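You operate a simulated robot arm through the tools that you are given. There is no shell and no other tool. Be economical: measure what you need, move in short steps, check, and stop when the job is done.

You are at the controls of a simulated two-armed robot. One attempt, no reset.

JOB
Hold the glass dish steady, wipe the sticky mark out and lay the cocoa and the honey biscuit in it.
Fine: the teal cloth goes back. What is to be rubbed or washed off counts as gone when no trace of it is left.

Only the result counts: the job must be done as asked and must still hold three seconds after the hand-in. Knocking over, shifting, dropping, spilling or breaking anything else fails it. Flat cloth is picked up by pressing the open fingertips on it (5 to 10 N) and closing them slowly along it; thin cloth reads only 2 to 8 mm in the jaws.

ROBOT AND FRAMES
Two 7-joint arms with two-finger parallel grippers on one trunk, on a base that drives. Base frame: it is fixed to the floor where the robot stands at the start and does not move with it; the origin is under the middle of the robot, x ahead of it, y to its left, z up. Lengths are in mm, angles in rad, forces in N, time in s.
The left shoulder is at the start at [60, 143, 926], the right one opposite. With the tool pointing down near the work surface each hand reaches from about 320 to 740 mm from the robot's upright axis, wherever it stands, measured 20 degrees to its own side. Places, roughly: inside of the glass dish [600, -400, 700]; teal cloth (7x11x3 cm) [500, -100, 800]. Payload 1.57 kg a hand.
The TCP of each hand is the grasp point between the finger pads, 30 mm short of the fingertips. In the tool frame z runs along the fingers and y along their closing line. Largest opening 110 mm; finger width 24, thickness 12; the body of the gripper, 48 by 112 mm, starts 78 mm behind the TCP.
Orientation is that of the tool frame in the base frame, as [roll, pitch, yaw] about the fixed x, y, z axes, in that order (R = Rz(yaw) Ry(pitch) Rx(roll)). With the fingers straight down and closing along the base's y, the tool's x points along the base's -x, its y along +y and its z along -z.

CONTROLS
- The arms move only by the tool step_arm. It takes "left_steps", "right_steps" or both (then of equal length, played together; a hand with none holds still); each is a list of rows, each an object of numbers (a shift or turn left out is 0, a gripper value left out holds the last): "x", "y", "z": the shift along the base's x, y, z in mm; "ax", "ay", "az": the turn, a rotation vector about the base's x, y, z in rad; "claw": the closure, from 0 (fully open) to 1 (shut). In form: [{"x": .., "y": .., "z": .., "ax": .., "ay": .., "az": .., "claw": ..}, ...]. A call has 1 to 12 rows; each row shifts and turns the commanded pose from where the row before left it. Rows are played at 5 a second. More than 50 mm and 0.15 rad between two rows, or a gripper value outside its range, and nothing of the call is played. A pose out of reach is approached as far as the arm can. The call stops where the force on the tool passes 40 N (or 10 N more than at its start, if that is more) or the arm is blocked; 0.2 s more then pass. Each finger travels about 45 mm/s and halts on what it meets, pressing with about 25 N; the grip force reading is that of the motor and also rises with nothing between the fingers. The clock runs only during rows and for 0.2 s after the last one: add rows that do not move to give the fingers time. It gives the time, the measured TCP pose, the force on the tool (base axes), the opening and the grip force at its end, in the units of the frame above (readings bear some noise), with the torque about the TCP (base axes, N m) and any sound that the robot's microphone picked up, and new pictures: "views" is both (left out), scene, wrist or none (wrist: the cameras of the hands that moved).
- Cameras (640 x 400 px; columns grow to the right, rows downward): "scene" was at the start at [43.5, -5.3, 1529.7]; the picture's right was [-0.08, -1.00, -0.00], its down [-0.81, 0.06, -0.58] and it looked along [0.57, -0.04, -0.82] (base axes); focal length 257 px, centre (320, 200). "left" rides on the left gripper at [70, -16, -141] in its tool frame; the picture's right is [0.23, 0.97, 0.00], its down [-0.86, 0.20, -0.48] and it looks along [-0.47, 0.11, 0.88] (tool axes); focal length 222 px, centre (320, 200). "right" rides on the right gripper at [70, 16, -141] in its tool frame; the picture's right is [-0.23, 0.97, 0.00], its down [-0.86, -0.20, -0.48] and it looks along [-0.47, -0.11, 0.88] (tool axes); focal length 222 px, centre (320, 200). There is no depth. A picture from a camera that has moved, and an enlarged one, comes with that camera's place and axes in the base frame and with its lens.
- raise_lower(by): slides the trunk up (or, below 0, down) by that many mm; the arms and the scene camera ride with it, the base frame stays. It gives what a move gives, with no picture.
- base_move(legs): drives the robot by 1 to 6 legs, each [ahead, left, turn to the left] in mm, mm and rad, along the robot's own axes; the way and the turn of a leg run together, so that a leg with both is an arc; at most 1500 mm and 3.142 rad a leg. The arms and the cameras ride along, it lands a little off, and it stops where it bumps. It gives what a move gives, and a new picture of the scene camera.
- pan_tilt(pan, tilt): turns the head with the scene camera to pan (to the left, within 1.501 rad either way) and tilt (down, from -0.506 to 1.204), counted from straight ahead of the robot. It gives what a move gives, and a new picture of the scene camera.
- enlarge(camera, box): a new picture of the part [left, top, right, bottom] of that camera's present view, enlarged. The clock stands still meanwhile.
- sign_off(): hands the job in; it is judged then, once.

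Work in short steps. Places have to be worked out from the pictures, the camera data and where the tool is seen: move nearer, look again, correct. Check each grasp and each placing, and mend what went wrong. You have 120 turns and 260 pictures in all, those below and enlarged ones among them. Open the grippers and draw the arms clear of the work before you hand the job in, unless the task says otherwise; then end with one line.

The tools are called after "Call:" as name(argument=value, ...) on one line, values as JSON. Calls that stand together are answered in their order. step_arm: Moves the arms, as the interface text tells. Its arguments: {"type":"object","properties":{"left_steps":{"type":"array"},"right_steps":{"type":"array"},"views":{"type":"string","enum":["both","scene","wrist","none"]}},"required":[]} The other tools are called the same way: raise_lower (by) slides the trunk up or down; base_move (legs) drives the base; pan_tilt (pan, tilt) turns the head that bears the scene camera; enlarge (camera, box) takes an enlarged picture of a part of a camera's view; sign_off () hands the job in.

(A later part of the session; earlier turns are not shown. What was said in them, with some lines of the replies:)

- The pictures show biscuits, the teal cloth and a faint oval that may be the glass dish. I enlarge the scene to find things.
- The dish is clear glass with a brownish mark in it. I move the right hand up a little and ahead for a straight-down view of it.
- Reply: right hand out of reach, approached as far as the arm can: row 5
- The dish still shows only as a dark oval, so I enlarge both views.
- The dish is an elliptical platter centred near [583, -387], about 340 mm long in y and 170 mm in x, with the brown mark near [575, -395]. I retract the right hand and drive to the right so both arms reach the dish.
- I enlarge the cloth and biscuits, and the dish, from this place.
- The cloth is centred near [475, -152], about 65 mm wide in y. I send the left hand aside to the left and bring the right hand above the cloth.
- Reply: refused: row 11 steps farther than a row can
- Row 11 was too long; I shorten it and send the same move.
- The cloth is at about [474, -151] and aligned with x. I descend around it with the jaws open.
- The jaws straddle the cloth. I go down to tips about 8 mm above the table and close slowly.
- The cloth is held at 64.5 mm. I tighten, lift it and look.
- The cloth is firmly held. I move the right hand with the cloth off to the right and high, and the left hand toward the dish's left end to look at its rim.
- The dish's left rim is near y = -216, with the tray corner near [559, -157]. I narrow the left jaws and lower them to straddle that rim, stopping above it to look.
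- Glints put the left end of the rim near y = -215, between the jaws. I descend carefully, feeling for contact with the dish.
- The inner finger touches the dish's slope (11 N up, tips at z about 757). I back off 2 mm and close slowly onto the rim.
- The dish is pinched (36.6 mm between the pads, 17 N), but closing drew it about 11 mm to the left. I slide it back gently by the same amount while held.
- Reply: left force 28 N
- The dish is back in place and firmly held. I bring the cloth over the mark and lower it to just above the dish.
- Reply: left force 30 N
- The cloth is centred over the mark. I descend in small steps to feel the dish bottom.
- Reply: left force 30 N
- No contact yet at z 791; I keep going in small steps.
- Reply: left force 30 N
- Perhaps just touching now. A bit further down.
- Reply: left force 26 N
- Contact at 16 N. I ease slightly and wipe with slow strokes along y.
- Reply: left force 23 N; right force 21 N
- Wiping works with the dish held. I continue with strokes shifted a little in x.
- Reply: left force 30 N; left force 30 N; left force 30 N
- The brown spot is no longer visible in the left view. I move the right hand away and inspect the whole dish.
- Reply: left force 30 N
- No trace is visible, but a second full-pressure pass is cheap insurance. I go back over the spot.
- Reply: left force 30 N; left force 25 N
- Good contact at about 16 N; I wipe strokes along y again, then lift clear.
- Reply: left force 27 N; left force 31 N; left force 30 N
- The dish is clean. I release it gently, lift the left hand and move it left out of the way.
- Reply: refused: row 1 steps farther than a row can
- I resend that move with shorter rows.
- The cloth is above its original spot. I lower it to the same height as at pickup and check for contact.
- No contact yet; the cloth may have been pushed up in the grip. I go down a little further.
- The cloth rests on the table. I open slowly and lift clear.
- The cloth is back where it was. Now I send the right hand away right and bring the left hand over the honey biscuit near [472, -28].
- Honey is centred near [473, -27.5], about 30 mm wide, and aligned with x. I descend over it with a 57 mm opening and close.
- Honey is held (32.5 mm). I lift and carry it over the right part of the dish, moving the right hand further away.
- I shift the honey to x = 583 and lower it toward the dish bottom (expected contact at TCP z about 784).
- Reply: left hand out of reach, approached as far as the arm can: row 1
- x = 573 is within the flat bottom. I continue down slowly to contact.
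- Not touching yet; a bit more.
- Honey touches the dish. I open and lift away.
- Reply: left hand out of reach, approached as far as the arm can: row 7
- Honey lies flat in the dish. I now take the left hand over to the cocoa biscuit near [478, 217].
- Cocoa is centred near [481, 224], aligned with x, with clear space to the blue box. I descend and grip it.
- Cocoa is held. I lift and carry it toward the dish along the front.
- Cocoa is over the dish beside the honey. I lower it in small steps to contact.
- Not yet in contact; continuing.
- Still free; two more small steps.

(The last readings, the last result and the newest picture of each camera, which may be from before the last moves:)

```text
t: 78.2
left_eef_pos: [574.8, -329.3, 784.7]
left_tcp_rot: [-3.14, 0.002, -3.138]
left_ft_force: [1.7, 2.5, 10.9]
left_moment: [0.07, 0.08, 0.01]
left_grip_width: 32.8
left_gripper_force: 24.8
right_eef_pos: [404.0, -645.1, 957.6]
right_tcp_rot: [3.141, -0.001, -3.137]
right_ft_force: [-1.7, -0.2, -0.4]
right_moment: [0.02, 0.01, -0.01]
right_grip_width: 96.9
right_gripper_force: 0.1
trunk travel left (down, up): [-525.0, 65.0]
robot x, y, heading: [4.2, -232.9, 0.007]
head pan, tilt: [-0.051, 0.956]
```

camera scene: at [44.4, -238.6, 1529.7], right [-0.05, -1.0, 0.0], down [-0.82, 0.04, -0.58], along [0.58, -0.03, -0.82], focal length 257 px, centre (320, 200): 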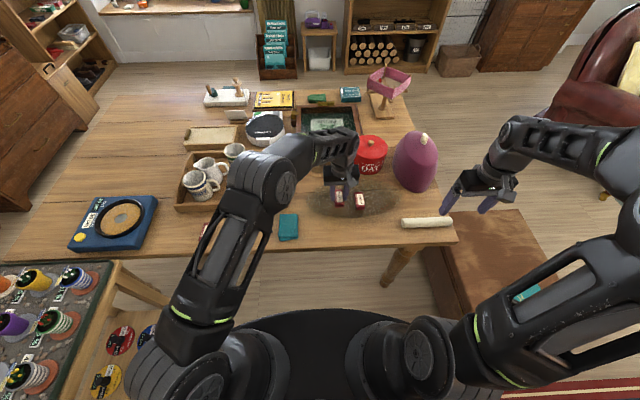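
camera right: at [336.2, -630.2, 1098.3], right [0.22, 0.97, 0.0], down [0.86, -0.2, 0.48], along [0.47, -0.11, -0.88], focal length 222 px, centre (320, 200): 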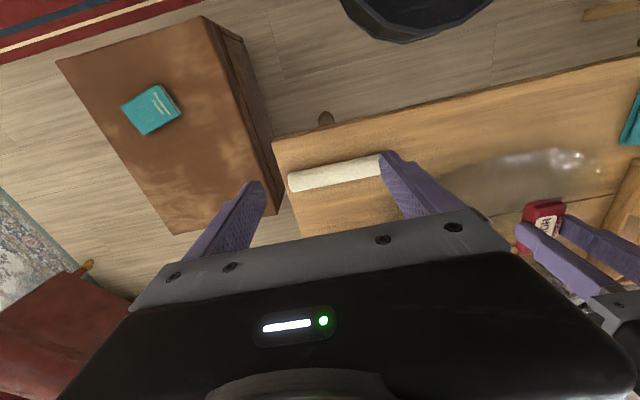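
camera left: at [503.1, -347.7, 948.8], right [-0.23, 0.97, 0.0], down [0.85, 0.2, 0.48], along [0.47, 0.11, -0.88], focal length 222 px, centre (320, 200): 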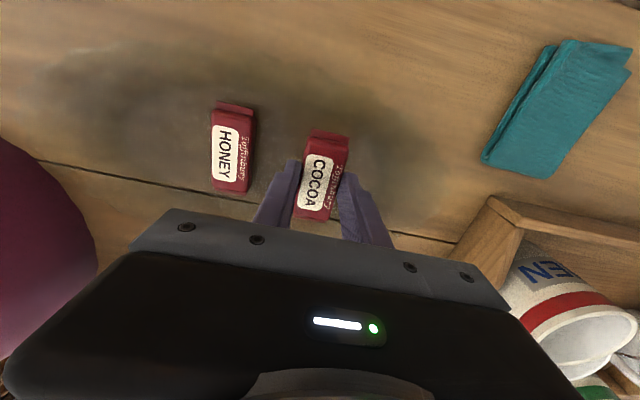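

Contact made. I release, lift and draw the left arm clear to the left.

Call:
step_arm(left_steps=[{"z": 0.6, "claw": 0.66}, {"claw": 0.57}, {"claw": 0.5}, {"z": 15}, {"z": 40}, {"z": 45}, {"z": 40}, {"x": -45}, {"x": -45}, {"y": 45}, {"y": 45}, {"y": 45}], views="none")

Call:
step_arm(left_steps=[{"y": 45, "claw": 0.2}, {"y": 45, "claw": 0}, {"y": 45, "z": 15}, {"y": 45, "z": 15}, {"y": 45, "z": 15}, {"y": 45, "z": 15}, {"y": 30}], views="scene")

Call:
enlarge(camera="scene", box=[270, 150, 430, 250])

```text
t: 80.8
left_eef_pos: [483.7, -194.0, 923.8]
left_tcp_rot: [-3.14, 0.002, -3.139]
left_ft_force: [0.3, -0.2, -0.1]
left_moment: [-0.01, 0.03, 0.01]
left_grip_width: 55.4
left_gripper_force: 0.1
right_eef_pos: [405.2, -644.2, 957.9]
right_tcp_rot: [3.141, -0.002, -3.136]
right_ft_force: [0.1, 0.3, 0.5]
right_moment: [-0.02, 0.01, -0.02]
right_grip_width: 96.9
right_gripper_force: 0.1
trunk travel left (down, up): [-525.0, 65.0]
robot x, y, heading: [-0.5, -237.9, 0.001]
head pan, tilt: [-0.051, 0.956]
```

```text
t: 82.4
left_eef_pos: [483.8, 104.0, 985.4]
left_tcp_rot: [-3.141, 0.001, -3.139]
left_ft_force: [-0.6, 0.1, 0.6]
left_moment: [-0.04, -0.01, 0.03]
left_grip_width: 109.8
left_gripper_force: 0.1
right_eef_pos: [406.3, -645.7, 957.1]
right_tcp_rot: [3.141, -0.003, -3.138]
right_ft_force: [0.1, 0.2, -0.2]
right_moment: [0.02, 0.02, 0.01]
right_grip_width: 96.5
right_gripper_force: 0.0
trunk travel left (down, up): [-525.0, 65.0]
robot x, y, heading: [-0.8, -235.0, 0.002]
head pan, tilt: [-0.051, 0.956]
camera scene: at [44.2, -238.0, 1529.7], right [-0.05, -1.0, 0.0], down [-0.82, 0.04, -0.58], along [0.58, -0.03, -0.82], focal length 257 px, centre (320, 200)
```

scene: 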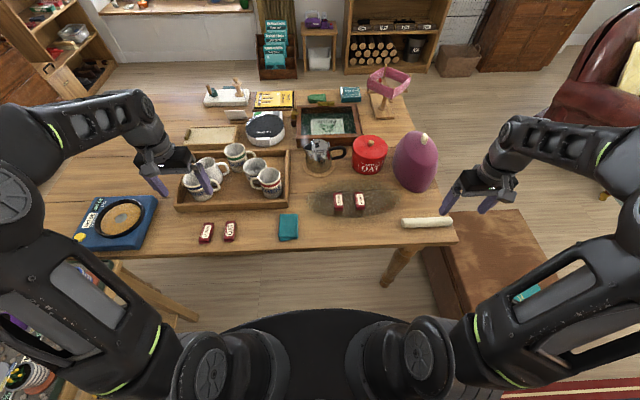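

```text
4.00 times, centred on (350, 200) of scene
camera zoom: at [44.2, -238.0, 1529.7], right [-0.05, -1.0, 0.0], down [-0.82, 0.04, -0.58], along [0.58, -0.03, -0.82], focal length 1028 px, centre (200, 200)
```

zoom: 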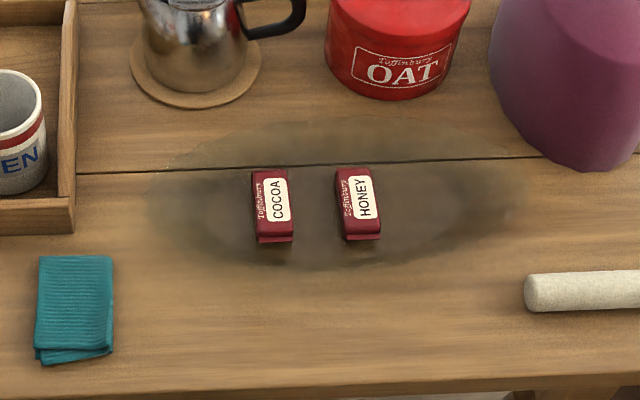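

Both biscuits lie in the clean dish, the cloth is back in its place, the grippers are open and the arms are clear. I hand the job in.

Call:
sign_off()

```text
The job is handed in.
```

I wiped the sticky mark out of the glass dish until no trace showed in the camera views, laid the cocoa and honey biscuits in it, and put the teal cloth back in its place; the dish slid about 11 mm when I first gripped it, and I slid it back before wiping.
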